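You operate a simulated robot arm through the tools that you are given. There is no shell and no other tool. Be economical: measure what you need, move in short steps, check, and stop when the job is done.

Carry out the task below with a simulated two-armed robot. There is one attempt and no reset: what you move stays moved.

TASK
Pick up the mug with one hand, pass it to the other hand and put it on the top of the beige table. Set down upright: mug.

It is judged by the outcome, as a careful person would: the job done as asked, and still so three seconds after it is handed in. It fails if anything else is knocked over, pushed out of place, dropped, spilled or broken.

THE ROBOT
Two 7-joint arms with two-finger parallel grippers on one trunk, on a base that drives. Base frame: it is fixed to the floor where the robot stands at the start and does not move with it; the origin is under the middle of the robot, x ahead of it, y to its left, z up. Readings come in mm, rad, newtons and seconds.
The left shoulder is at the start at [60, 147, 543], the right one opposite. With the tool pointing down near the work surface each hand reaches from about 100 to 640 mm from the robot's upright axis, wherever it stands, measured 20 degrees to its own side. Places, roughly: top of the beige table [-1500, 2100, 800]. Payload 3.43 kg a hand.
Tool frame (each hand has its own): the origin (TCP) lies between the finger pads and is the grasp point; the fingertips stand 30 mm ahead of it; z points along the fingers, y is the line along which they close. The gripper opens to 94 mm. The fingers are 28 mm wide and 10 mm thick; the gripper's body (50 by 96 mm) begins 55 mm behind the TCP.
Orientation is that of the tool frame in the base frame, as [roll, pitch, yaw] about the fixed x, y, z axes, in that order (R = Rz(yaw) Ry(pitch) Rx(roll)). With the fingers straight down and closing along the base's y, the tool's x points along the base's -x, its y along +y and its z along -z.

THE INTERFACE
- The arms move only by the tool step_arm. It takes "left_moves", "right_moves" or both (then of equal length, played together; a hand with none holds still); each is one flat list of numbers, 7 for each row, row after row: the turn, a rotation vector about the tool's x, y, z in rad, then the shift along the tool's x, y, z in mm, then the finger opening in mm, from 0 to 94. In form: [rx, ry, rz, tx, ty, tz, claw, rx, ry, rz, tx, ty, tz, claw, ...]. A call has 1 to 12 rows; each row is the pose to reach, as a shift and turn from the pose commanded when the call began, along the tool's axes at that moment. A row lasts 0.2 s, in which the tool goes at most 50 mm and 0.15 rad; a call with a longer step from one row to the next is refused whole, and so is a gripper value outside its range. Where a pose cannot be reached the arm comes as near as it can. A force on the tool above 40 N (or 10 N above the force at the start of the call, whichever is more), or a blocked arm, ends the call early, and 0.2 s more pass. The fingers move at their own pace (about 72 mm/s each) and stop on an object; they squeeze with about 34 N. The grip force told is the motor's: it shows also when the fingers shut on nothing. Time passes only in rows, and 0.2 s behind the last, so rows that repeat a pose let the fingers close. It gives the time, the measured TCP pose, the force on the tool (base axes), the opening and the grip force at its end, in the units of the frame above (readings bear some noise), with the torque about the TCP (base axes, N m) and any sound that the robot's microphone picked up, and new pictures: "pictures" is both (left out), scene, wrist or none (wrist: the cameras of the hands that moved).
- Cameras (640 x 400 px; columns grow to the right, rows downward): "scene" is now at [61.4, 7.1, 1188.4]; the picture's right is [0.06, -1.00, 0.00], its down [-0.48, -0.03, -0.87] and it looks along [0.87, 0.06, -0.49] (base axes); focal length 282 px, centre (320, 200). "left" rides on the left gripper at [76, -14, -102] in its tool frame; the picture's right is [0.18, 0.98, 0.00], its down [-0.75, 0.14, -0.64] and it looks along [-0.63, 0.12, 0.77] (tool axes); focal length 243 px, centre (320, 200). "right" rides on the right gripper at [76, 14, -102] in its tool frame; the picture's right is [-0.18, 0.98, 0.00], its down [-0.75, -0.14, -0.64] and it looks along [-0.63, -0.12, 0.77] (tool axes); focal length 243 px, centre (320, 200). There is no depth. A picture from a camera that has moved, and an enlarged one, comes with that camera's place and axes in the base frame and with its lens.
- move_column(by): slides the trunk up (or, below 0, down) by that many mm; the arms and the scene camera ride with it, the base frame stays. It gives what a move gives, with no picture.
- roll_base(legs): drives the robot by 1 to 6 legs, each [ahead, left, turn to the left] in mm, mm and rad, along the robot's own axes; the way and the turn of a leg run together, so that a leg with both is an arc; at most 1500 mm and 3.142 rad a leg. The arms and the cameras ride along, it lands a little off, and it stops where it bumps. It gives what a move gives, and a new picture of the scene camera.
- aim_head(pan, tilt): turns the head with the scene camera to pan (to the left, within 1.501 rad either way) and tilt (down, from -0.506 to 1.204), counted from straight ahead of the robot. It gives what a move gives, and a new picture of the scene camera.
- inspect(camera, box): a new picture of the part [left, top, right, bottom] of that camera's present view, enlarged. It takes no simulated time.
- close_job(): hands the job in; it is judged then, once.

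Go step by step. Nothing tells you exact positions but the pictures and the camera data: compare them with the known pose of the tool, close in by small moves and look again before you grip or let go. The budget is 120 turns and 260 pictures, counting those below and the enlarged ones. Unless the task says otherwise, let go and move clear before handing in, and close with one line.

The tools are called after "Call:" by a JSON object that holds its "fn" and its "kwargs". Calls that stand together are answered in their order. step_arm: Moves the arms, as the interface text tells. Its arguments: {"type":"object","properties":{"left_moves":{"type":"array","items":{"type":"number"}},"right_moves":{"type":"array","items":{"type":"number"}},"pictures":{"type":"string","enum":["both","scene","wrist","none"]}},"required":[]} The other tools are called the same way: move_column (by) slides the trunk up or down; roll_base (legs) drives the base; aim_head (pan, tilt) turns the head that bears the scene camera; inspect (camera, box) takes an enlarged picture of a part of a camera's view; close_job () hands the job in.

At the start:

```text
t: 0.0
left_tool_pos: [294.0, 100.8, 981.4]
left_orientation: [3.141, 0.0, 3.141]
left_wrist_force: [-0.6, 0.4, -0.2]
left_torque: [-0.01, 0.01, 0.0]
left_grip_width: 94.0
left_finger_force: 0.1
right_tool_pos: [288.7, -120.3, 981.6]
right_orientation: [3.14, 0.002, -3.141]
right_wrist_force: [-0.3, -0.7, -0.5]
right_torque: [0.0, 0.03, -0.03]
right_grip_width: 94.1
right_finger_force: 0.0
trunk travel left (down, up): [-250.0, 0.0]
robot x, y, heading: [-0.0, -0.7, -0.001]
head pan, tilt: [0.065, 0.508]
```

scene: 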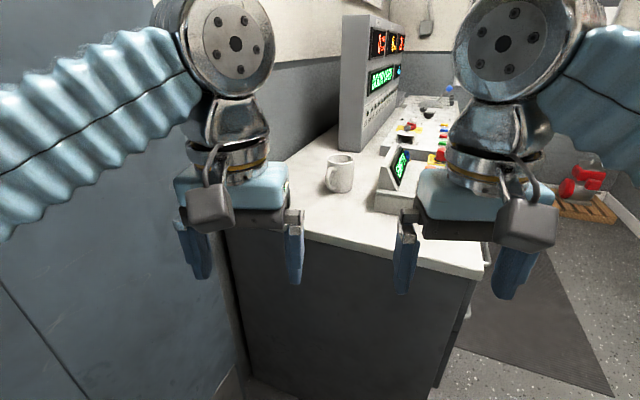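
right: 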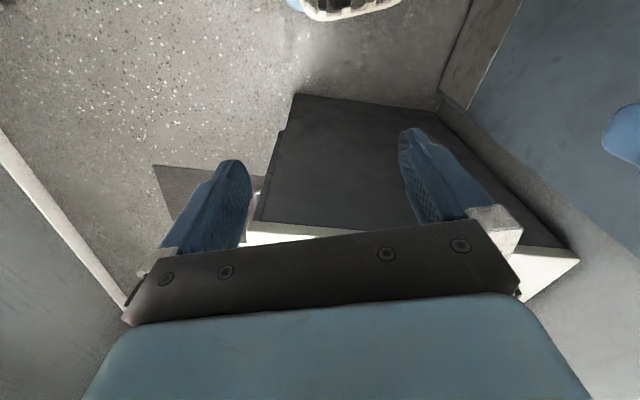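
left: 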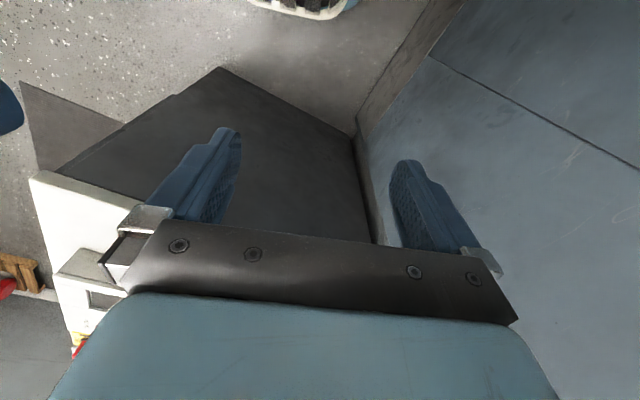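

I see a mug on the white counter ahead, roughly 0.8 m away. I'll enlarge the view of it and look round towards the beige table.

Call:
{"fn": "inspect", "kwargs": {"camera": "scene", "box": [260, 120, 500, 270]}}

Call:
{"fn": "aim_head", "kwargs": {"pan": 1.5, "tilt": 0.3}}

```text
2.67 times, centred on (380, 195) of scene
camera zoom: at [61.4, 7.1, 1188.4], right [0.06, -1.0, 0.0], down [-0.48, -0.03, -0.87], along [0.87, 0.06, -0.49], focal length 751 px, centre (160, 213)
```

zoom: 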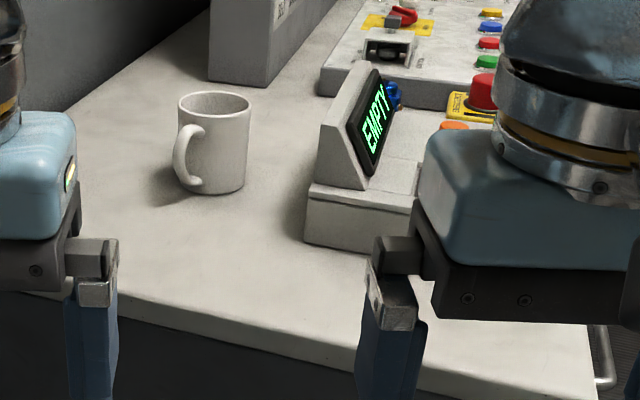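

```text
t: 1.6
left_tool_pos: [294.8, 100.7, 980.2]
left_orientation: [3.141, -0.001, 3.14]
left_wrist_force: [0.4, 0.0, 0.3]
left_torque: [0.0, 0.02, 0.01]
left_grip_width: 94.0
left_finger_force: 0.0
right_tool_pos: [289.0, -118.3, 979.8]
right_orientation: [3.141, -0.001, 3.14]
right_wrist_force: [-0.7, 0.6, 0.2]
right_torque: [0.02, 0.0, 0.02]
right_grip_width: 93.8
right_finger_force: 0.0
trunk travel left (down, up): [-250.0, 0.0]
robot x, y, heading: [1.5, 0.5, -0.0]
head pan, tilt: [1.499, 0.3]
camera scene: at [-22.5, 94.3, 1207.5], right [1.0, -0.07, 0.0], down [-0.02, -0.29, -0.96], along [0.07, 0.95, -0.3], focal length 282 px, centre (320, 200)
```

scene: 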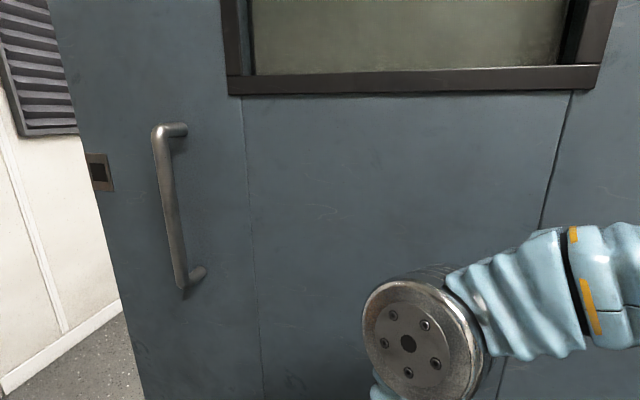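

A wall with a door is close on the left, and the table must lie behind it. I'll look to the right side too, then back to the mug.

Call:
{"fn": "aim_head", "kwargs": {"pan": -1.5, "tilt": 0.4}}

Call:
{"fn": "aim_head", "kwargs": {"pan": 1.5, "tilt": 1.1}}

Call:
{"fn": "aim_head", "kwargs": {"pan": 0.0, "tilt": 0.9}}

```text
t: 4.2
left_tool_pos: [295.2, 102.6, 981.4]
left_orientation: [3.141, -0.001, 3.141]
left_wrist_force: [-0.3, -0.3, 0.3]
left_torque: [0.02, 0.0, -0.03]
left_grip_width: 94.1
left_finger_force: 0.1
right_tool_pos: [286.8, -119.1, 980.6]
right_orientation: [-3.141, -0.001, -3.14]
right_wrist_force: [0.0, 0.3, 0.1]
right_torque: [0.03, 0.01, -0.02]
right_grip_width: 93.9
right_finger_force: 0.1
trunk travel left (down, up): [-250.0, 0.0]
robot x, y, heading: [3.4, 5.4, 0.002]
head pan, tilt: [-1.499, 0.4]
camera scene: at [-22.5, -91.2, 1198.2], right [-1.0, -0.07, 0.0], down [-0.03, 0.39, -0.92], along [0.07, -0.92, -0.39], focal length 282 px, centre (320, 200)
```

scene: 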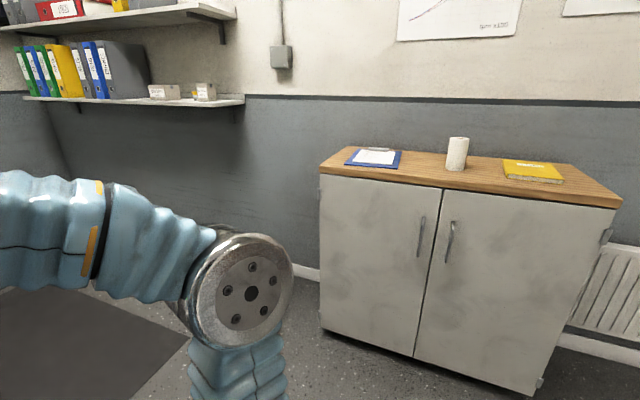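

```text
t: 6.8
left_tool_pos: [296.1, 101.2, 981.5]
left_orientation: [-3.141, 0.0, 3.141]
left_wrist_force: [0.2, 0.5, -0.4]
left_torque: [-0.03, 0.0, -0.01]
left_grip_width: 94.1
left_finger_force: 0.0
right_tool_pos: [287.1, -120.4, 979.5]
right_orientation: [3.14, 0.001, -3.141]
right_wrist_force: [-0.1, -0.1, -0.6]
right_torque: [0.01, -0.02, 0.02]
right_grip_width: 94.0
right_finger_force: 0.0
trunk travel left (down, up): [-250.0, 0.0]
robot x, y, heading: [1.5, 0.9, -0.003]
head pan, tilt: [1.499, 1.1]
camera scene: at [-24.7, 64.2, 1141.4], right [1.0, -0.07, 0.0], down [-0.06, -0.89, -0.45], along [0.03, 0.45, -0.89], focal length 282 px, centre (320, 200)
```

scene: 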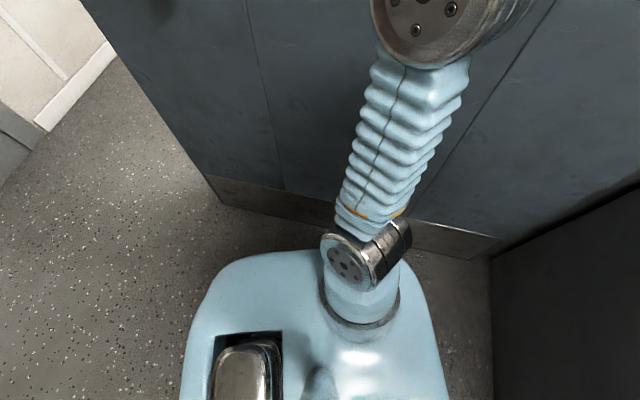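

```text
t: 8.4
left_tool_pos: [294.8, 100.2, 981.0]
left_orientation: [-3.141, 0.002, -3.142]
left_wrist_force: [-0.7, -0.7, -0.1]
left_torque: [0.0, -0.05, 0.03]
left_grip_width: 94.0
left_finger_force: 0.1
right_tool_pos: [287.4, -118.7, 980.2]
right_orientation: [-3.14, 0.002, 3.141]
right_wrist_force: [-0.4, 0.4, -0.6]
right_torque: [-0.01, -0.01, 0.0]
right_grip_width: 93.9
right_finger_force: 0.1
trunk travel left (down, up): [-250.0, 0.0]
robot x, y, heading: [0.0, -1.7, -0.003]
head pan, tilt: [0.0, 0.901]
camera scene: at [46.3, 1.2, 1155.2], right [0.0, -1.0, 0.0], down [-0.78, 0.0, -0.62], along [0.62, 0.0, -0.78], focal length 282 px, centre (320, 200)
```

scene: 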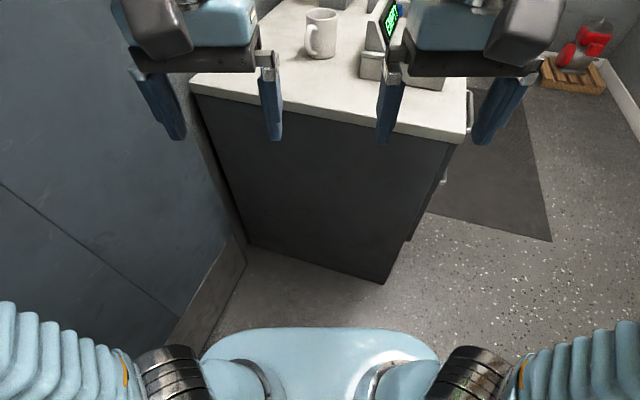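

The mug is near [810, 0, 800], and the counter is turned about 20° clockwise from me. The wall on the left ends about [-470, 700], and the table lies beyond it. I'll square up to the counter first, then measure again.

Call:
{"fn": "roll_base", "kwargs": {"legs": [[0, 0, -0.35]]}}

Call:
{"fn": "aim_head", "kwargs": {"pan": 0.3, "tilt": 0.8}}

```text
t: 9.8
left_tool_pos: [310.8, -3.9, 980.3]
left_orientation: [-3.142, -0.001, 2.799]
left_wrist_force: [0.5, 0.0, 0.0]
left_torque: [-0.03, -0.01, 0.0]
left_grip_width: 94.1
left_finger_force: 0.0
right_tool_pos: [230.8, -210.1, 980.0]
right_orientation: [-3.141, -0.002, 2.797]
right_wrist_force: [0.2, -1.1, 0.1]
right_torque: [-0.03, 0.0, -0.02]
right_grip_width: 93.7
right_finger_force: 0.1
trunk travel left (down, up): [-250.0, 0.0]
robot x, y, heading: [-0.6, -2.0, -0.344]
head pan, tilt: [0.0, 0.901]
camera scene: at [43.6, -14.2, 1155.2], right [-0.34, -0.94, 0.0], down [-0.74, 0.26, -0.62], along [0.58, -0.21, -0.78], focal length 282 px, centre (320, 200)
```

scene: 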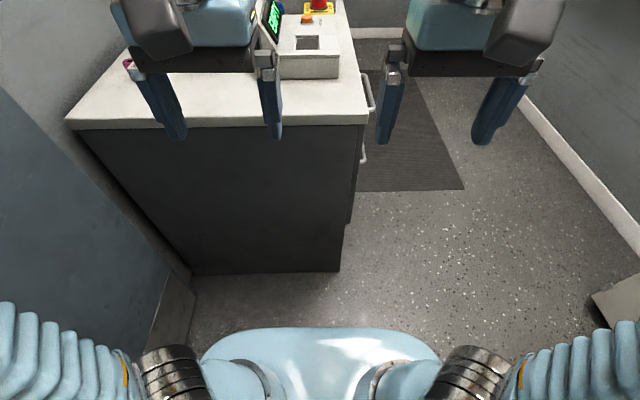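

```text
t: 10.6
left_tool_pos: [311.8, -3.7, 981.1]
left_orientation: [3.141, -0.001, 2.798]
left_wrist_force: [-0.2, -1.4, -0.6]
left_torque: [-0.01, 0.02, -0.04]
left_grip_width: 94.1
left_finger_force: 0.1
right_tool_pos: [230.2, -209.5, 981.0]
right_orientation: [-3.141, 0.0, 2.798]
right_wrist_force: [-0.3, 0.8, -0.2]
right_torque: [0.02, -0.02, -0.02]
right_grip_width: 94.0
right_finger_force: 0.0
trunk travel left (down, up): [-250.0, 0.0]
robot x, y, heading: [0.4, -0.3, -0.342]
head pan, tilt: [0.3, 0.799]
camera scene: at [53.1, 7.7, 1163.1], right [-0.04, -1.0, 0.0], down [-0.72, 0.03, -0.7], along [0.7, -0.03, -0.72], focal length 282 px, centre (320, 200)
```

scene: 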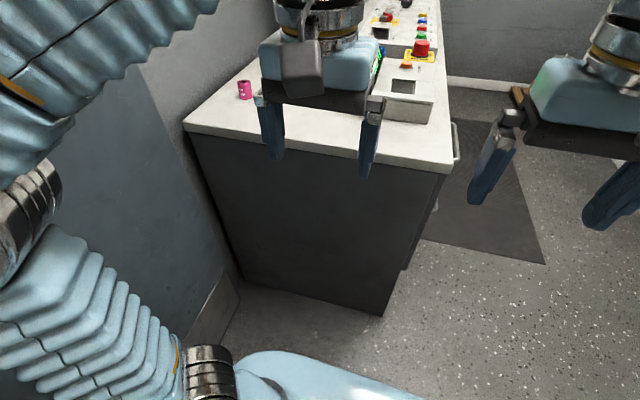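

I'm now square to the counter: edge about 546 mm ahead, top about 800 mm. A small pink item stands left of the mug near the wall, so I'll keep clear of it while driving closer.

Call:
{"fn": "roll_base", "kwargs": {"legs": [[200, 60, 0]]}}

Call:
{"fn": "aim_head", "kwargs": {"pan": 0.35, "tilt": 0.7}}

```text
t: 12.3
left_tool_pos: [523.1, -16.6, 980.0]
left_orientation: [3.141, -0.001, 2.796]
left_wrist_force: [-0.3, 0.4, -0.4]
left_torque: [0.03, -0.01, 0.01]
left_grip_width: 93.9
left_finger_force: 0.1
right_tool_pos: [443.2, -222.5, 980.5]
right_orientation: [-3.141, 0.001, 2.796]
right_wrist_force: [0.4, 0.2, -0.4]
right_torque: [0.04, 0.02, -0.01]
right_grip_width: 94.0
right_finger_force: 0.2
trunk travel left (down, up): [-250.0, 0.0]
robot x, y, heading: [210.7, -13.0, -0.344]
head pan, tilt: [0.3, 0.799]
camera scene: at [265.0, -4.3, 1163.1], right [-0.04, -1.0, 0.0], down [-0.72, 0.03, -0.7], along [0.7, -0.03, -0.72], focal length 282 px, centre (320, 200)
```

scene: 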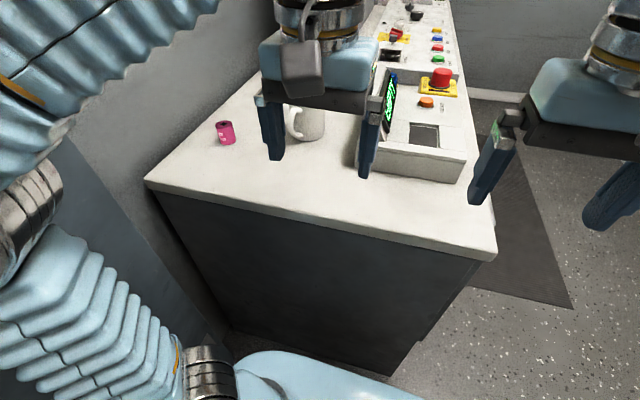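

```text
t: 12.9
left_tool_pos: [524.4, -17.0, 981.7]
left_orientation: [3.141, -0.001, 2.797]
left_wrist_force: [-0.4, -0.6, -0.1]
left_torque: [0.0, -0.02, -0.01]
left_grip_width: 93.9
left_finger_force: 0.0
right_tool_pos: [443.7, -221.3, 980.6]
right_orientation: [3.141, 0.001, 2.795]
right_wrist_force: [0.4, 0.5, 0.3]
right_torque: [-0.03, 0.0, 0.01]
right_grip_width: 93.8
right_finger_force: 0.0
trunk travel left (down, up): [-250.0, 0.0]
robot x, y, heading: [214.7, -13.6, -0.344]
head pan, tilt: [0.351, 0.7]
camera scene: at [269.6, -0.2, 1171.3], right [0.01, -1.0, 0.0], down [-0.64, 0.0, -0.76], along [0.76, 0.0, -0.64], focal length 282 px, centre (320, 200)
```

scene: 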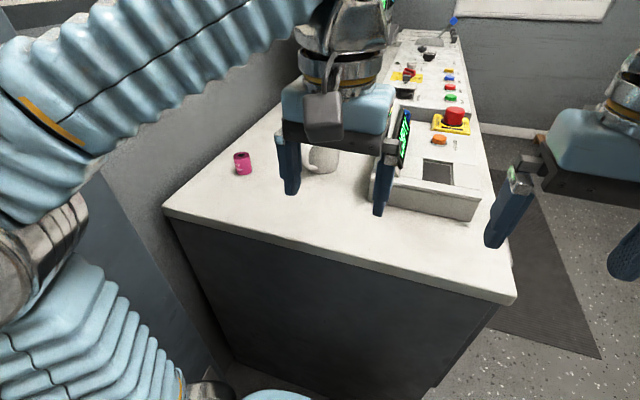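

The mug works out at about [812, 0], counter height about 795. I'll check with the left wrist camera.

Call:
{"fn": "inspect", "kwargs": {"camera": "left", "box": [0, 0, 640, 400]}}

Call:
{"fn": "inspect", "kwargs": {"camera": "scene", "box": [220, 110, 460, 260]}}

```text
1.00 times, centred on (320, 200) of left (not enlarged: the box is as wide or as high as the picture)
camera zoom: at [447.0, -5.4, 1084.5], right [0.16, 0.99, 0.0], down [0.76, -0.12, 0.64], along [0.63, -0.1, -0.77], focal length 243 px, centre (320, 200)
```

zoom: 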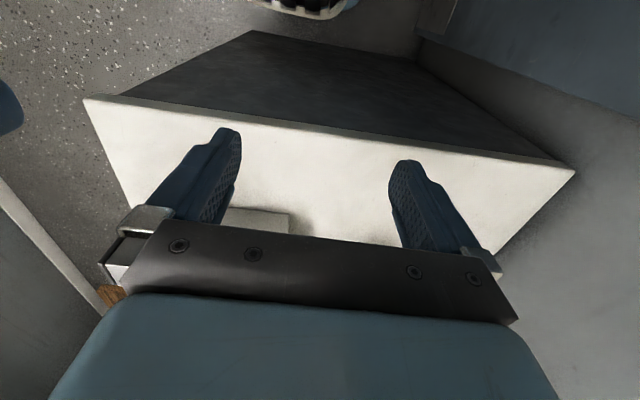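

```text
2.67 times, centred on (340, 185) of scene
camera zoom: at [269.6, -0.2, 1171.3], right [0.01, -1.0, 0.0], down [-0.64, 0.0, -0.76], along [0.76, 0.0, -0.64], focal length 751 px, centre (267, 240)
```

zoom: 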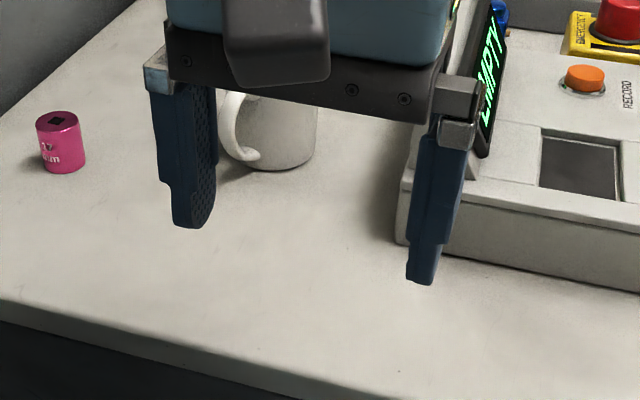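

The handle points back-left (about 147° in base). I'll bring the left hand over the mug at present height with yaw matched to the handle.

Call:
{"fn": "step_arm", "kwargs": {"left_moves": [0, 0, 0.03, -38, 16, 0, 94, 0, 0, 0.06, -76, 32.5, 0, 94, 0, 0, 0.09, -114, 48.8, 0, 94, 0, 0, 0.12, -152, 65, 0, 94, 0, 0, 0.16, -190, 81.3, 0, 94, 0, 0, 0.2, -228, 97.5, 0, 94, 0, 0, 0.22, -265.7, 113.8, 0, 94], "pictures": "both"}}

```text
t: 14.6
left_tool_pos: [758.5, 53.1, 965.8]
left_orientation: [3.14, 0.011, 2.582]
left_wrist_force: [0.7, 0.1, -1.0]
left_torque: [0.0, 0.04, 0.0]
left_grip_width: 94.0
left_finger_force: 0.0
left hand out of reach, approached as far as the arm can: row 5, 6, 7
right_tool_pos: [445.7, -222.0, 979.9]
right_orientation: [-3.14, -0.001, 2.798]
right_wrist_force: [0.8, -0.3, 0.1]
right_torque: [-0.04, 0.08, -0.01]
right_grip_width: 93.7
right_finger_force: 0.1
trunk travel left (down, up): [-250.0, 0.0]
robot x, y, heading: [209.2, -10.9, -0.345]
head pan, tilt: [0.351, 0.7]
camera scene: at [271.5, -0.1, 1171.2], right [0.01, -1.0, 0.0], down [-0.65, 0.0, -0.76], along [0.76, 0.0, -0.65], focal length 282 px, centre (320, 200)
camera left: at [684.8, 81.0, 1068.0], right [0.37, 0.93, 0.0], down [0.71, -0.28, 0.65], along [0.6, -0.24, -0.76], focal length 243 px, centre (320, 200)
```

scene: 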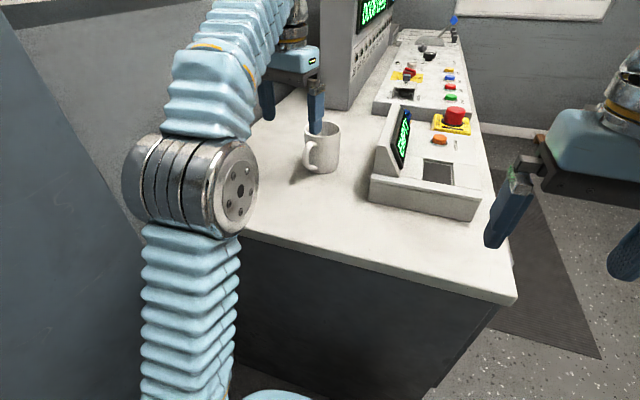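
left: 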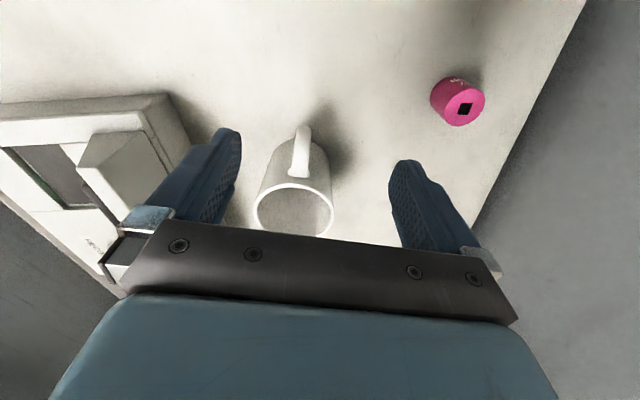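

Wrist view puts the mug's rim centre at about [817, 2, 902]; the arm falls short at this height. I'll check how much room the base has ahead before creeping closer.

Call:
{"fn": "aim_head", "kwargs": {"pan": -0.2, "tilt": 1.2}}

```text
t: 15.5
left_tool_pos: [755.4, 51.0, 966.9]
left_orientation: [3.14, 0.012, 2.582]
left_wrist_force: [-0.5, 0.6, -0.7]
left_torque: [0.0, 0.04, -0.03]
left_grip_width: 93.9
left_finger_force: 0.0
right_tool_pos: [442.5, -222.9, 980.2]
right_orientation: [-3.14, 0.001, 2.795]
right_wrist_force: [-1.0, 0.2, 0.6]
right_torque: [-0.04, 0.01, 0.03]
right_grip_width: 93.7
right_finger_force: 0.2
trunk travel left (down, up): [-250.0, 0.0]
robot x, y, heading: [216.9, -14.2, -0.35]
head pan, tilt: [-0.201, 1.201]
camera scene: at [232.5, -29.7, 1135.4], right [-0.52, -0.86, 0.0], down [-0.8, 0.48, -0.36], along [0.31, -0.19, -0.93], focal length 282 px, centre (320, 200)
```

scene: 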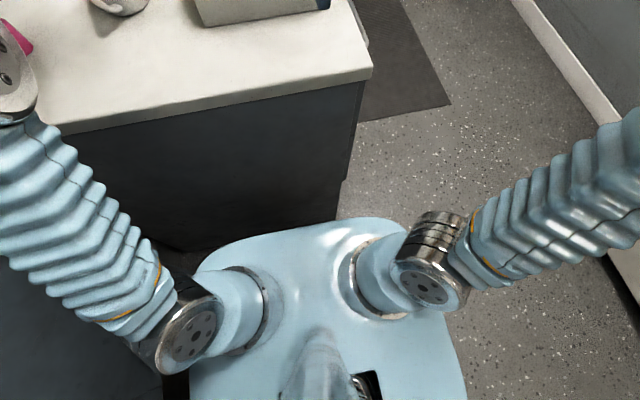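

There is about 75 mm or more in front of the base. I'll creep forward 45 mm and turn the head back.

Call:
{"fn": "roll_base", "kwargs": {"legs": [[45, 0, 0]]}}

Call:
{"fn": "aim_head", "kwargs": {"pan": 0.35, "tilt": 0.7}}

Call:
{"fn": "inspect", "kwargs": {"camera": "left", "box": [0, 0, 640, 400]}}

```text
t: 16.4
left_tool_pos: [798.8, 36.7, 967.4]
left_orientation: [3.141, 0.012, 2.582]
left_wrist_force: [0.2, 0.5, 0.5]
left_torque: [-0.01, 0.01, 0.0]
left_grip_width: 93.8
left_finger_force: 0.1
right_tool_pos: [486.1, -237.4, 981.0]
right_orientation: [-3.142, -0.001, 2.796]
right_wrist_force: [-0.4, -0.2, 0.5]
right_torque: [0.03, -0.02, -0.01]
right_grip_width: 93.9
right_finger_force: 0.0
trunk travel left (down, up): [-250.0, 0.0]
robot x, y, heading: [254.5, -26.3, -0.345]
head pan, tilt: [-0.201, 1.201]
camera scene: at [275.0, -45.0, 1135.4], right [-0.52, -0.85, 0.0], down [-0.8, 0.48, -0.36], along [0.31, -0.19, -0.93], focal length 282 px, centre (320, 200)
```

scene: 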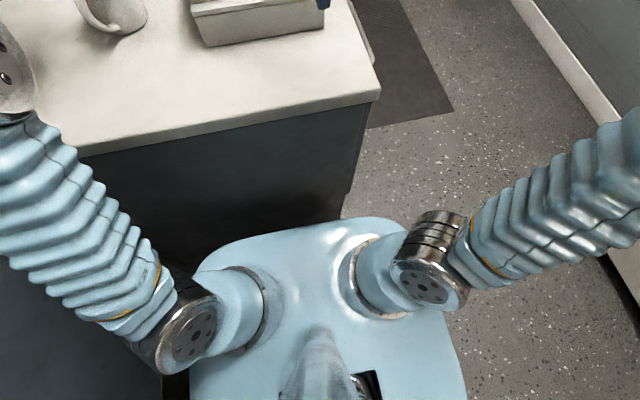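

```text
t: 17.4
left_tool_pos: [800.0, 38.2, 966.8]
left_orientation: [-3.141, 0.012, 2.58]
left_wrist_force: [-0.3, -0.9, -0.2]
left_torque: [0.04, 0.05, 0.02]
left_grip_width: 94.0
left_finger_force: 0.0
right_tool_pos: [485.5, -238.3, 980.5]
right_orientation: [-3.141, -0.001, 2.795]
right_wrist_force: [-0.2, 0.7, 0.0]
right_torque: [0.01, -0.01, -0.02]
right_grip_width: 94.0
right_finger_force: 0.0
trunk travel left (down, up): [-250.0, 0.0]
robot x, y, heading: [254.2, -24.7, -0.344]
head pan, tilt: [0.351, 0.7]
camera scene: at [312.3, -15.7, 1171.3], right [0.0, -1.0, 0.0], down [-0.64, 0.0, -0.76], along [0.76, 0.0, -0.64], focal length 282 px, centre (320, 200)
```

scene: 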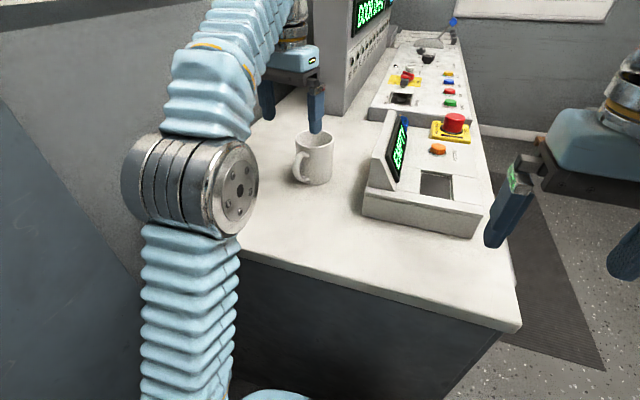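

```text
1.00 times, centred on (320, 200) of left (not enlarged: the box is as wide or as high as the picture)
camera zoom: at [725.4, 65.1, 1069.3], right [0.37, 0.93, 0.0], down [0.71, -0.28, 0.65], along [0.61, -0.24, -0.76], focal length 243 px, centre (320, 200)
```

zoom: 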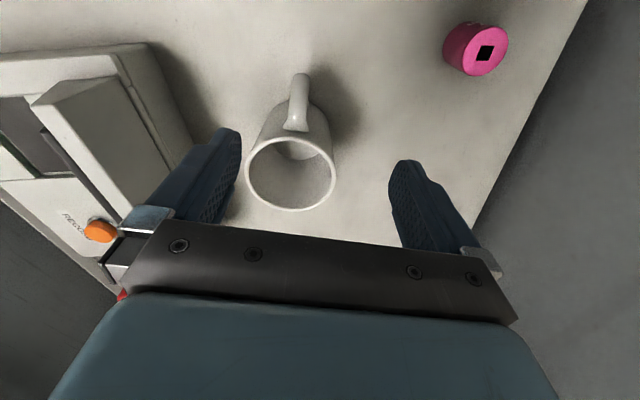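

Rim centre is now about [820, 0, 900]. I'll make a null step to see which pose is held as commanded after the out-of-reach move.

Call:
{"fn": "step_arm", "kwargs": {"left_moves": [0, 0, 0, 10, 0, 0, 94], "pictures": "none"}}

```text
t: 17.8
left_tool_pos: [790.5, 43.7, 966.0]
left_orientation: [3.138, 0.011, 2.584]
left_wrist_force: [0.1, 0.0, 0.2]
left_torque: [-0.02, 0.01, -0.02]
left_grip_width: 94.0
left_finger_force: 0.0
right_tool_pos: [485.3, -237.0, 979.7]
right_orientation: [-3.141, 0.002, 2.797]
right_wrist_force: [0.3, 1.0, 0.4]
right_torque: [0.01, 0.02, -0.01]
right_grip_width: 94.2
right_finger_force: 0.0
trunk travel left (down, up): [-250.0, 0.0]
robot x, y, heading: [254.3, -26.0, -0.341]
head pan, tilt: [0.351, 0.7]
```

The commanded pose equals the real one. Centring over the mug at a safe height.

Call:
{"fn": "step_arm", "kwargs": {"left_moves": [0, 0, 0, -24, -10.6, 4, 94, 0, 0, 0, -48.2, -21.3, 8, 94, 0, 0, 0, -48.2, -21.3, 8, 94]}}

```text
t: 18.6
left_tool_pos: [805.6, 7.7, 959.2]
left_orientation: [3.14, 0.019, 2.583]
left_wrist_force: [-0.4, 0.3, -0.1]
left_torque: [0.0, 0.0, -0.05]
left_grip_width: 94.1
left_finger_force: 0.0
left hand out of reach, approached as far as the arm can: row 2, 3
right_tool_pos: [486.2, -238.3, 979.7]
right_orientation: [-3.142, -0.001, 2.796]
right_wrist_force: [0.3, -0.1, -0.8]
right_torque: [-0.05, 0.01, 0.03]
right_grip_width: 94.2
right_finger_force: 0.1
trunk travel left (down, up): [-250.0, 0.0]
robot x, y, heading: [255.8, -27.1, -0.343]
head pan, tilt: [0.351, 0.7]
camera scene: at [312.1, -15.6, 1171.4], right [0.01, -1.0, 0.0], down [-0.64, 0.0, -0.76], along [0.76, 0.0, -0.64], focal length 282 px, centre (320, 200)
camera left: at [731.4, 35.5, 1062.2], right [0.37, 0.93, 0.0], down [0.7, -0.28, 0.66], along [0.61, -0.24, -0.76], focal length 243 px, centre (320, 200)
```

scene: 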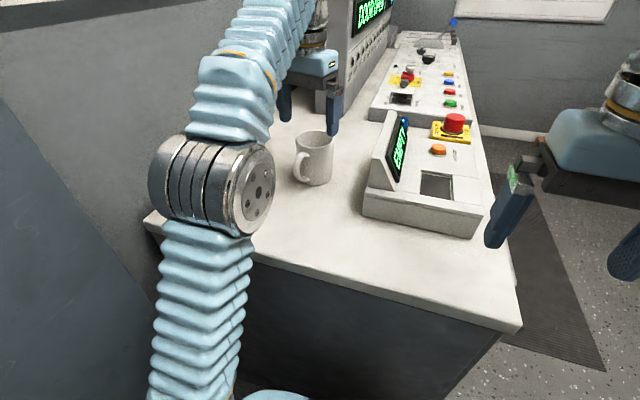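
left: 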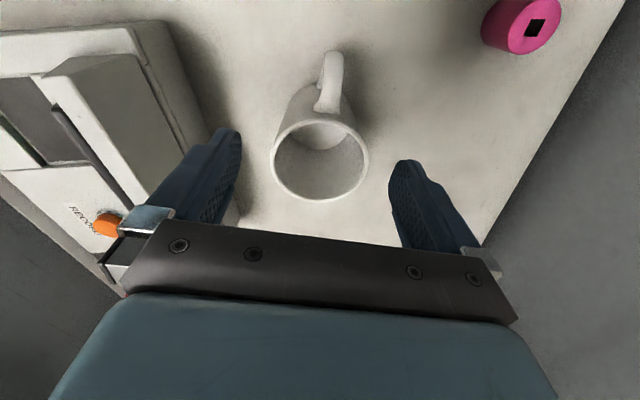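

I need lower height to gain reach. I'll ease down and forward to just above the rim and look again.

Call:
{"fn": "step_arm", "kwargs": {"left_moves": [0, 0, 0, -5, 0.5, 12, 94, 0, 0, 0, -20, 2, 24, 94, 0, 0, 0, -20, 2, 24, 94]}}

```text
t: 19.4
left_tool_pos: [826.7, -3.2, 933.7]
left_orientation: [3.14, 0.013, 2.582]
left_wrist_force: [0.1, 0.5, -0.9]
left_torque: [0.02, -0.01, -0.02]
left_grip_width: 94.0
left_finger_force: 0.2
right_tool_pos: [484.7, -236.9, 980.9]
right_orientation: [-3.14, 0.0, 2.795]
right_wrist_force: [0.0, -0.5, 0.4]
right_torque: [-0.01, 0.0, -0.03]
right_grip_width: 93.7
right_finger_force: 0.0
trunk travel left (down, up): [-250.0, 0.0]
robot x, y, heading: [254.7, -30.1, -0.346]
head pan, tilt: [0.351, 0.7]
camera scene: at [312.5, -15.6, 1171.3], right [0.01, -1.0, 0.0], down [-0.64, 0.0, -0.76], along [0.76, 0.0, -0.64], focal length 282 px, centre (320, 200)
camera left: at [752.1, 25.5, 1036.9], right [0.37, 0.93, 0.0], down [0.71, -0.28, 0.65], along [0.61, -0.24, -0.76], focal length 243 px, centre (320, 200)
```

scene: 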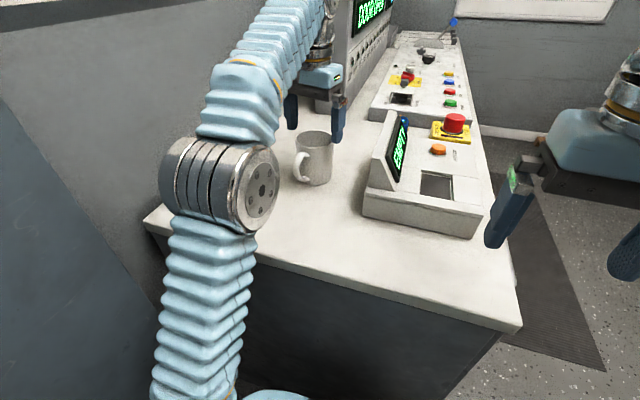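
left: 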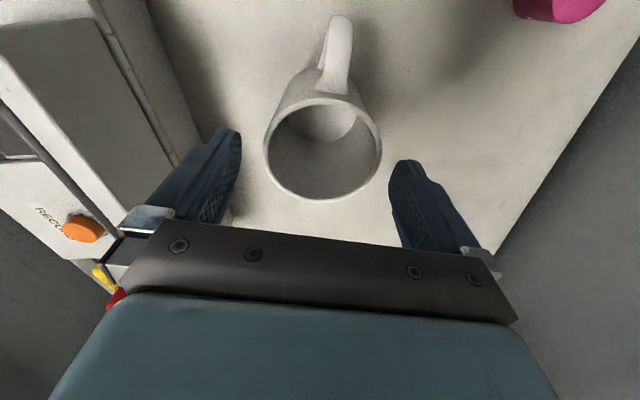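

Centred within a few mm. Descending to straddle the mug's upper part, still open.

Call:
{"fn": "step_arm", "kwargs": {"left_moves": [0, 0, 0, 3, 0.7, 10, 94, 0, 0, 0, 3, 0.7, 20, 94, 0, 0, 0, 3, 0.7, 30, 94, 0, 0, 0, 3, 0.7, 40, 94]}}

```text
t: 20.4
left_tool_pos: [825.6, 1.6, 897.0]
left_orientation: [3.138, 0.013, 2.584]
left_wrist_force: [-0.1, -0.1, 0.3]
left_torque: [0.01, 0.02, 0.02]
left_grip_width: 94.0
left_finger_force: 0.1
right_tool_pos: [486.8, -237.1, 981.1]
right_orientation: [-3.142, 0.001, 2.796]
right_wrist_force: [0.2, 0.9, 0.0]
right_torque: [0.03, -0.01, 0.0]
right_grip_width: 94.1
right_finger_force: 0.2
trunk travel left (down, up): [-250.0, 0.0]
robot x, y, heading: [252.7, -27.6, -0.342]
head pan, tilt: [0.351, 0.7]
camera scene: at [312.3, -15.6, 1171.4], right [0.01, -1.0, 0.0], down [-0.64, 0.0, -0.76], along [0.76, 0.0, -0.64], focal length 282 px, centre (320, 200)
camera left: at [751.3, 29.5, 998.5], right [0.37, 0.93, 0.0], down [0.71, -0.28, 0.65], along [0.61, -0.24, -0.76], focal length 243 px, centre (320, 200)
```

scene: 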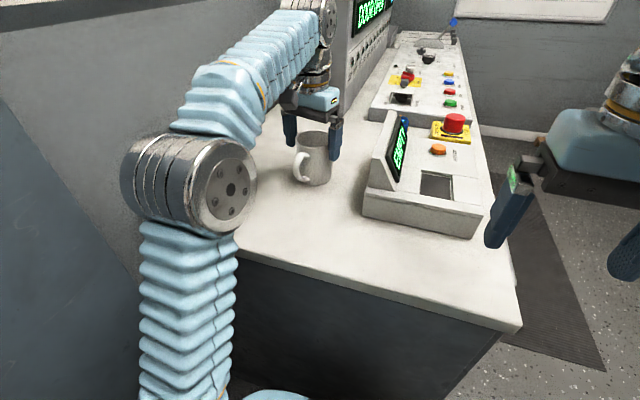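
left: 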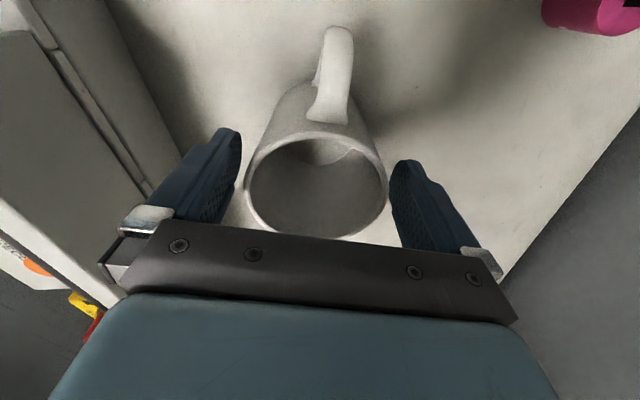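

Fingers straddle the mug without contact. I'll shift 3 mm sideways to centre and close.

Call:
{"fn": "step_arm", "kwargs": {"left_moves": [0, 0, 0, 1, -3, 2, 94, 0, 0, 0, 1, -3, 2, 85, 0, 0, 0, 1, -3, 2, 70, 0, 0, 0, 1, -3, 2, 60, 0, 0, 0, 1, -3, 2, 60]}}

```text
t: 21.6
left_tool_pos: [823.5, -1.3, 894.1]
left_orientation: [3.14, 0.012, 2.581]
left_wrist_force: [0.6, 0.7, -0.1]
left_torque: [0.01, -0.01, 0.01]
left_grip_width: 81.9
left_finger_force: 34.0
right_tool_pos: [486.0, -237.1, 981.5]
right_orientation: [-3.141, 0.0, 2.797]
right_wrist_force: [-0.6, -0.5, 0.3]
right_torque: [0.0, 0.05, 0.04]
right_grip_width: 93.9
right_finger_force: 0.0
trunk travel left (down, up): [-250.0, 0.0]
robot x, y, heading: [254.4, -28.2, -0.345]
head pan, tilt: [0.351, 0.7]
camera scene: at [312.4, -15.5, 1171.3], right [0.01, -1.0, 0.0], down [-0.64, 0.0, -0.76], along [0.76, 0.0, -0.64], focal length 282 px, centre (320, 200)
camera left: at [749.0, 26.7, 996.6], right [0.37, 0.93, 0.0], down [0.71, -0.28, 0.65], along [0.61, -0.24, -0.76], focal length 243 px, centre (320, 200)
```

scene: 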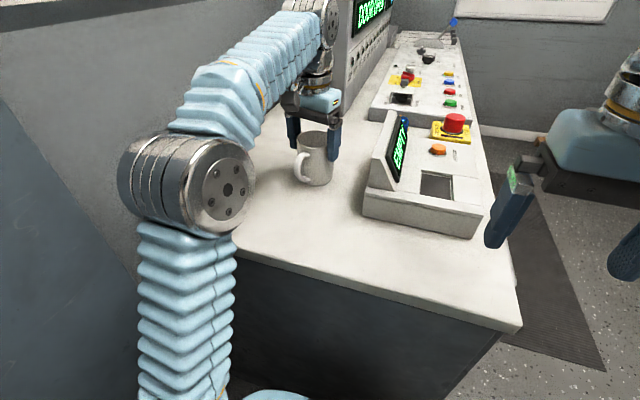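
left: 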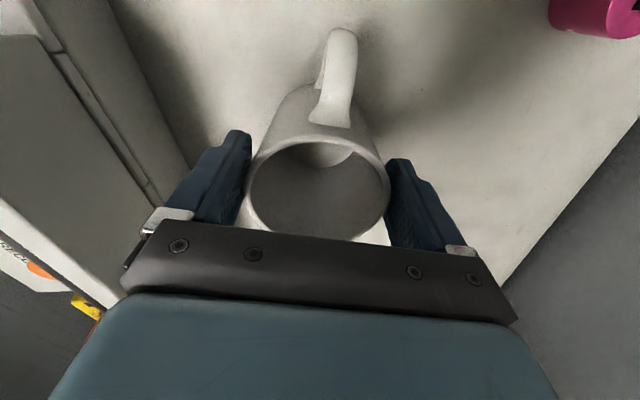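

Gripped at 82 mm (34 N). Lifting 38 mm and checking.

Call:
{"fn": "step_arm", "kwargs": {"left_moves": [0, 0, 0, 0, 0, -10, 60, 0, 0, 0, 0, 0, -24, 60, 0, 0, 0, 0, 0, -38, 60, 0, 0, 0, 0, 0, -38, 60]}}

```text
t: 22.6
left_tool_pos: [821.8, -1.4, 933.3]
left_orientation: [3.139, 0.01, 2.581]
left_wrist_force: [0.6, 0.6, -2.6]
left_torque: [-0.01, -0.03, 0.01]
left_grip_width: 81.6
left_finger_force: 33.7
right_tool_pos: [484.8, -237.4, 980.2]
right_orientation: [-3.141, 0.0, 2.798]
right_wrist_force: [-0.6, -0.1, -1.0]
right_torque: [0.0, 0.02, 0.0]
right_grip_width: 93.8
right_finger_force: 0.1
trunk travel left (down, up): [-250.0, 0.0]
robot x, y, heading: [255.3, -24.7, -0.348]
head pan, tilt: [0.351, 0.7]
camera scene: at [312.5, -15.6, 1171.3], right [0.01, -1.0, 0.0], down [-0.64, 0.0, -0.76], along [0.76, 0.0, -0.64], focal length 282 px, centre (320, 200)
camera left: at [748.9, 27.0, 1035.9], right [0.37, 0.93, 0.0], down [0.71, -0.28, 0.65], along [0.61, -0.24, -0.76], focal length 243 px, centre (320, 200)
```

scene: 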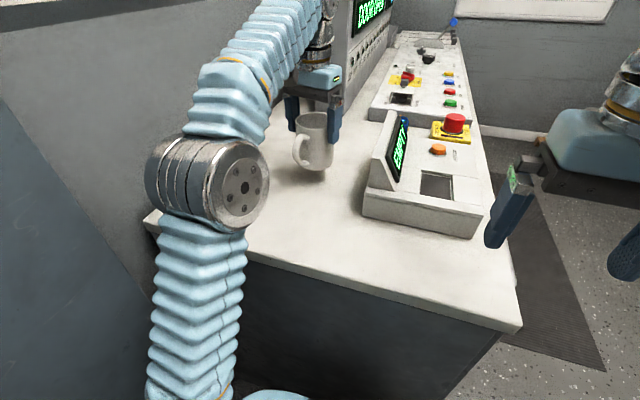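
left: 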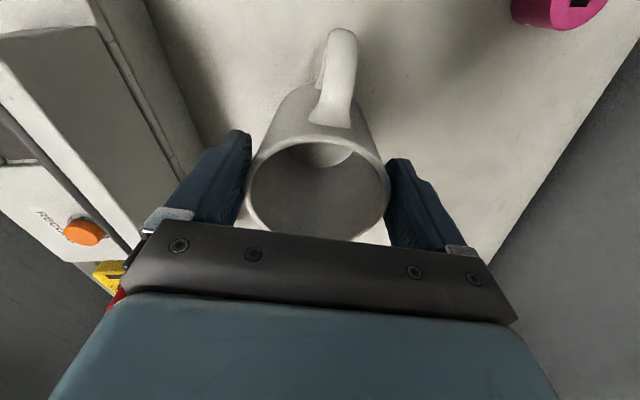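

The mug is held and lifted. I'll back the base away 300 mm to have free room for the hand-over.

Call:
{"fn": "roll_base", "kwargs": {"legs": [[-300, 0, 0]]}}

```text
t: 24.6
left_tool_pos: [546.7, 96.3, 933.2]
left_orientation: [3.139, 0.013, 2.577]
left_wrist_force: [-0.1, -1.0, -2.9]
left_torque: [0.0, 0.01, -0.02]
left_grip_width: 82.0
left_finger_force: 34.3
right_tool_pos: [208.8, -138.6, 980.5]
right_orientation: [-3.141, -0.002, 2.79]
right_wrist_force: [0.6, 0.5, -0.5]
right_torque: [0.03, 0.02, 0.0]
right_grip_width: 93.8
right_finger_force: 0.0
trunk travel left (down, up): [-250.0, 0.0]
robot x, y, heading: [-23.5, 70.7, -0.352]
head pan, tilt: [0.351, 0.7]
camera scene: at [36.5, 84.3, 1171.3], right [0.0, -1.0, 0.0], down [-0.64, 0.0, -0.76], along [0.76, 0.0, -0.64], focal length 282 px, centre (320, 200)
```

scene: 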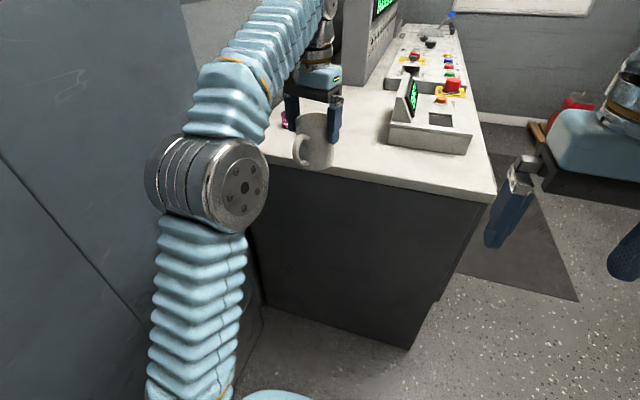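

The mug is clear of the counter. Now I'll bring it in front of the trunk, turning the hand so the handle faces left, away from the right hand.

Call:
{"fn": "aim_head", "kwargs": {"pan": 0.0, "tilt": 0.6}}

Call:
{"fn": "step_arm", "kwargs": {"left_moves": [0, 0, 0.136, 8.5, -20.2, 0, 60, 0, 0, 0.272, 17, -40.5, 0, 60, 0, 0, 0.408, 25.5, -60.7, 0, 60, 0, 0, 0.544, 34, -81, 0, 60, 0, 0, 0.68, 42.5, -101.2, 0, 60, 0, 0, 0.816, 51, -121.5, 0, 60, 0, 0, 0.952, 59.6, -141.7, 0, 60, 0, 0, 1.088, 68, -162, 0, 60, 0, 0, 1.224, 76.6, -182.2, 0, 60, 0, 0, 1.36, 85.1, -202.5, 0, 60, 0, 0, 1.36, 85.1, -202.5, 0, 60]}}

```text
t: 25.4
left_tool_pos: [547.3, 96.1, 933.7]
left_orientation: [3.141, 0.011, 2.577]
left_wrist_force: [1.2, -0.4, -2.7]
left_torque: [0.0, -0.02, 0.0]
left_grip_width: 81.5
left_finger_force: 34.0
right_tool_pos: [209.2, -138.4, 981.2]
right_orientation: [3.139, 0.0, 2.791]
right_wrist_force: [0.5, 0.3, -0.1]
right_torque: [0.02, 0.03, 0.02]
right_grip_width: 94.3
right_finger_force: 0.0
trunk travel left (down, up): [-250.0, 0.0]
robot x, y, heading: [-18.2, 76.0, -0.352]
head pan, tilt: [0.0, 0.6]
camera scene: at [34.5, 54.1, 1179.9], right [-0.34, -0.94, 0.0], down [-0.53, 0.19, -0.82], along [0.77, -0.28, -0.57], focal length 282 px, centre (320, 200)
```

scene: 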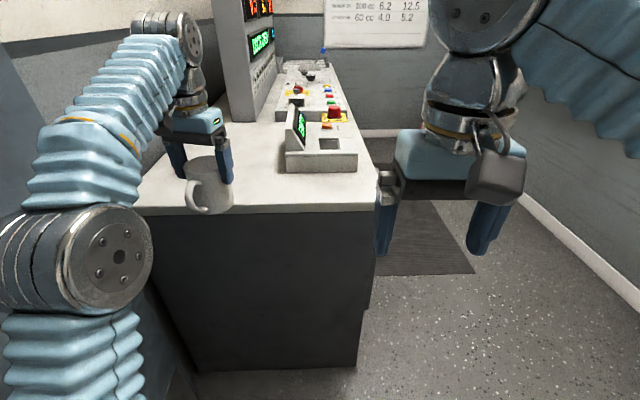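

```text
t: 27.8
left_tool_pos: [366.2, -30.4, 931.4]
left_orientation: [3.13, 0.001, 1.214]
left_wrist_force: [0.5, 1.0, -3.4]
left_torque: [-0.01, 0.03, -0.04]
left_grip_width: 81.8
left_finger_force: 34.3
right_tool_pos: [208.3, -138.2, 980.9]
right_orientation: [-3.141, 0.0, 2.79]
right_wrist_force: [0.7, 0.0, 0.9]
right_torque: [-0.02, 0.0, 0.03]
right_grip_width: 94.0
right_finger_force: 0.0
trunk travel left (down, up): [-250.0, 0.0]
robot x, y, heading: [-19.3, 70.3, -0.349]
head pan, tilt: [0.0, 0.6]
camera scene: at [34.3, 53.9, 1180.0], right [-0.34, -0.94, 0.0], down [-0.53, 0.19, -0.82], along [0.77, -0.28, -0.57], focal length 282 px, centre (320, 200)
camera left: at [377.2, 45.4, 1034.6], right [0.99, -0.17, 0.01], down [-0.14, -0.75, 0.64], along [-0.1, -0.64, -0.77], focal length 243 px, centre (320, 200)
```

scene: 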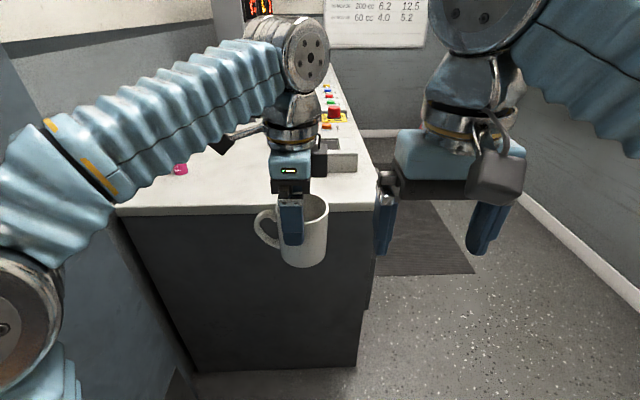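
left: 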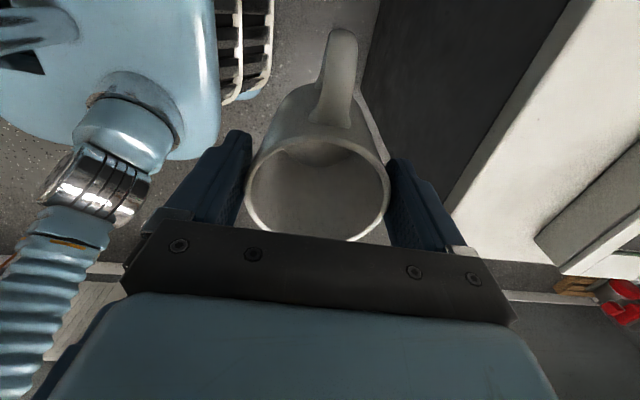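

Handle now faces left and the mug's right side is free. I'll swing the right hand round to point left and slightly down, staying away from the mug (half the turn first).

Call:
{"fn": "step_arm", "kwargs": {"right_moves": [-0.073, 0.073, 0.1045, -6, -10, 7, 94, -0.146, 0.146, 0.209, -12, -21, 14, 94, -0.219, 0.219, 0.3135, -17, -31, 22, 94, -0.292, 0.292, 0.418, -23, -42, 29, 94, -0.365, 0.365, 0.5225, -29, -52, 36, 94, -0.438, 0.438, 0.627, -34, -63, 44, 94, -0.511, 0.511, 0.7315, -40, -73, 51, 94], "pictures": "scene"}}

```text
t: 29.4
left_tool_pos: [364.9, -29.4, 931.4]
left_orientation: [3.128, -0.002, 1.218]
left_wrist_force: [-0.7, 0.3, -3.8]
left_torque: [-0.03, 0.0, 0.01]
left_grip_width: 81.4
left_finger_force: 34.4
right_tool_pos: [221.7, -220.5, 928.7]
right_orientation: [2.817, -0.642, 2.134]
right_wrist_force: [0.1, 0.4, 0.6]
right_torque: [-0.01, -0.02, -0.03]
right_grip_width: 94.1
right_finger_force: 0.0
trunk travel left (down, up): [-250.0, 0.0]
robot x, y, heading: [-24.4, 70.8, -0.351]
head pan, tilt: [0.0, 0.6]
camera scene: at [34.3, 54.0, 1180.0], right [-0.34, -0.94, 0.0], down [-0.53, 0.19, -0.82], along [0.77, -0.28, -0.57], focal length 282 px, centre (320, 200)
```

scene: 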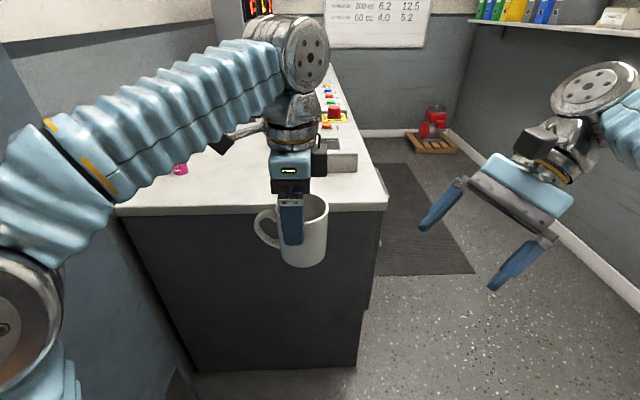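

Turn going well. Completing it in place.

Call:
{"fn": "step_arm", "kwargs": {"right_moves": [-0.0729, 0.0729, 0.104, 0, 0, 0, 94, -0.1458, 0.1458, 0.208, 0, 0, 0, 94, -0.2187, 0.2187, 0.312, 0, 0, 0, 94, -0.2916, 0.2916, 0.416, 0, 0, 0, 94, -0.3645, 0.3645, 0.52, 0, 0, 0, 94, -0.4374, 0.4374, 0.624, 0, 0, 0, 94, -0.4374, 0.4374, 0.624, 0, 0, 0, 94]}}

```text
t: 31.0
left_tool_pos: [365.2, -29.5, 931.0]
left_orientation: [3.128, -0.001, 1.217]
left_wrist_force: [0.1, 0.5, -2.1]
left_torque: [0.02, 0.02, -0.02]
left_grip_width: 81.7
left_finger_force: 34.0
right_tool_pos: [220.9, -220.2, 930.1]
right_orientation: [-3.139, -1.222, 1.216]
right_wrist_force: [-0.9, -0.7, 0.5]
right_torque: [-0.01, 0.01, 0.03]
right_grip_width: 93.9
right_finger_force: 0.1
trunk travel left (down, up): [-250.0, 0.0]
robot x, y, heading: [-23.6, 75.3, -0.353]
head pan, tilt: [0.0, 0.6]
camera scene: at [34.3, 53.9, 1180.0], right [-0.34, -0.94, 0.0], down [-0.53, 0.19, -0.82], along [0.77, -0.28, -0.57], focal length 282 px, centre (320, 200)
camera right: at [209.4, -289.3, 1036.2], right [0.9, -0.4, -0.17], down [-0.43, -0.76, -0.49], along [0.06, 0.52, -0.85], focal length 243 px, centre (320, 200)
```

scene: 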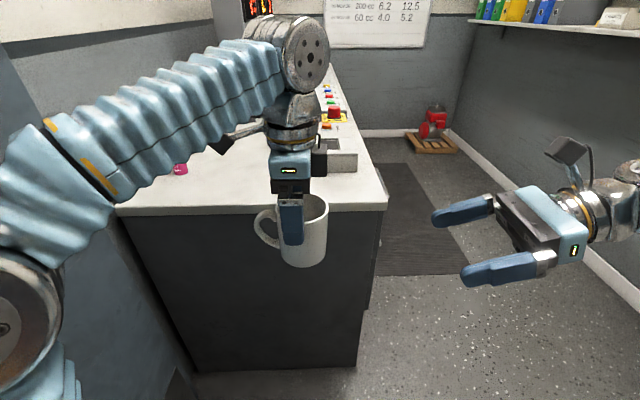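
right: 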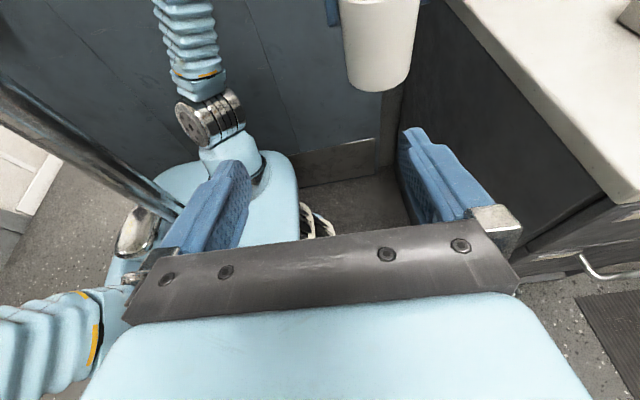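

Right hand orientation is as planned. Moving to the pre-grasp point about 110 mm short of the mug, lined up with its lower half.

Call:
{"fn": "step_arm", "kwargs": {"right_moves": [0, 0, 0, 7, 23, 30, 94, 0, 0, 0, 14, 46, 62, 94, 0, 0, 0, 19.9, 68.7, 94, 94, 0, 0, 0, 19.9, 68.7, 126, 94, 0, 0, 0, 19.9, 68.7, 126, 94]}}

```text
t: 32.2
left_tool_pos: [365.3, -31.2, 931.5]
left_orientation: [3.13, 0.0, 1.217]
left_wrist_force: [0.2, -0.6, -3.4]
left_torque: [0.0, -0.01, 0.0]
left_grip_width: 81.7
left_finger_force: 34.0
right_tool_pos: [330.7, -124.9, 906.1]
right_orientation: [-3.14, -1.221, 1.216]
right_wrist_force: [-0.2, 0.0, 0.2]
right_torque: [0.01, -0.01, 0.01]
right_grip_width: 94.1
right_finger_force: 0.0
trunk travel left (down, up): [-250.0, 0.0]
robot x, y, heading: [-22.9, 71.7, -0.349]
head pan, tilt: [0.0, 0.6]
camera scene: at [34.4, 54.0, 1180.0], right [-0.34, -0.94, 0.0], down [-0.53, 0.19, -0.82], along [0.77, -0.28, -0.57], focal length 282 px, centre (320, 200)
camera right: at [319.3, -194.6, 1013.3], right [0.9, -0.4, -0.17], down [-0.43, -0.76, -0.49], along [0.06, 0.51, -0.86], focal length 243 px, centre (320, 200)
```

scene: 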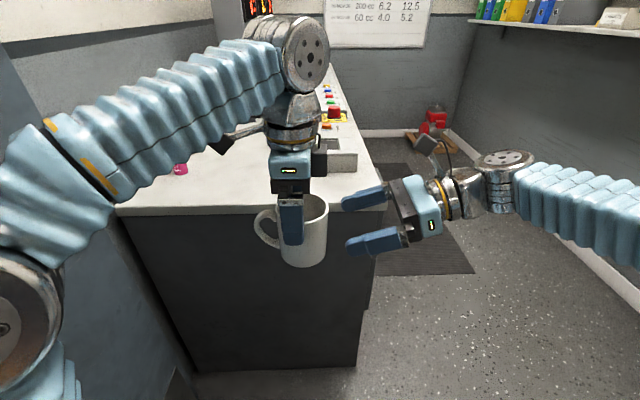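
right: 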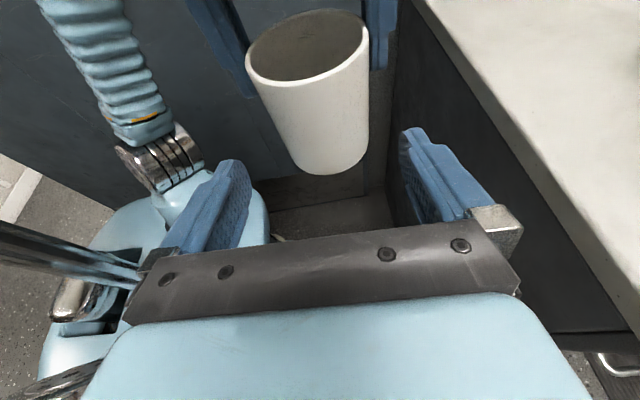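

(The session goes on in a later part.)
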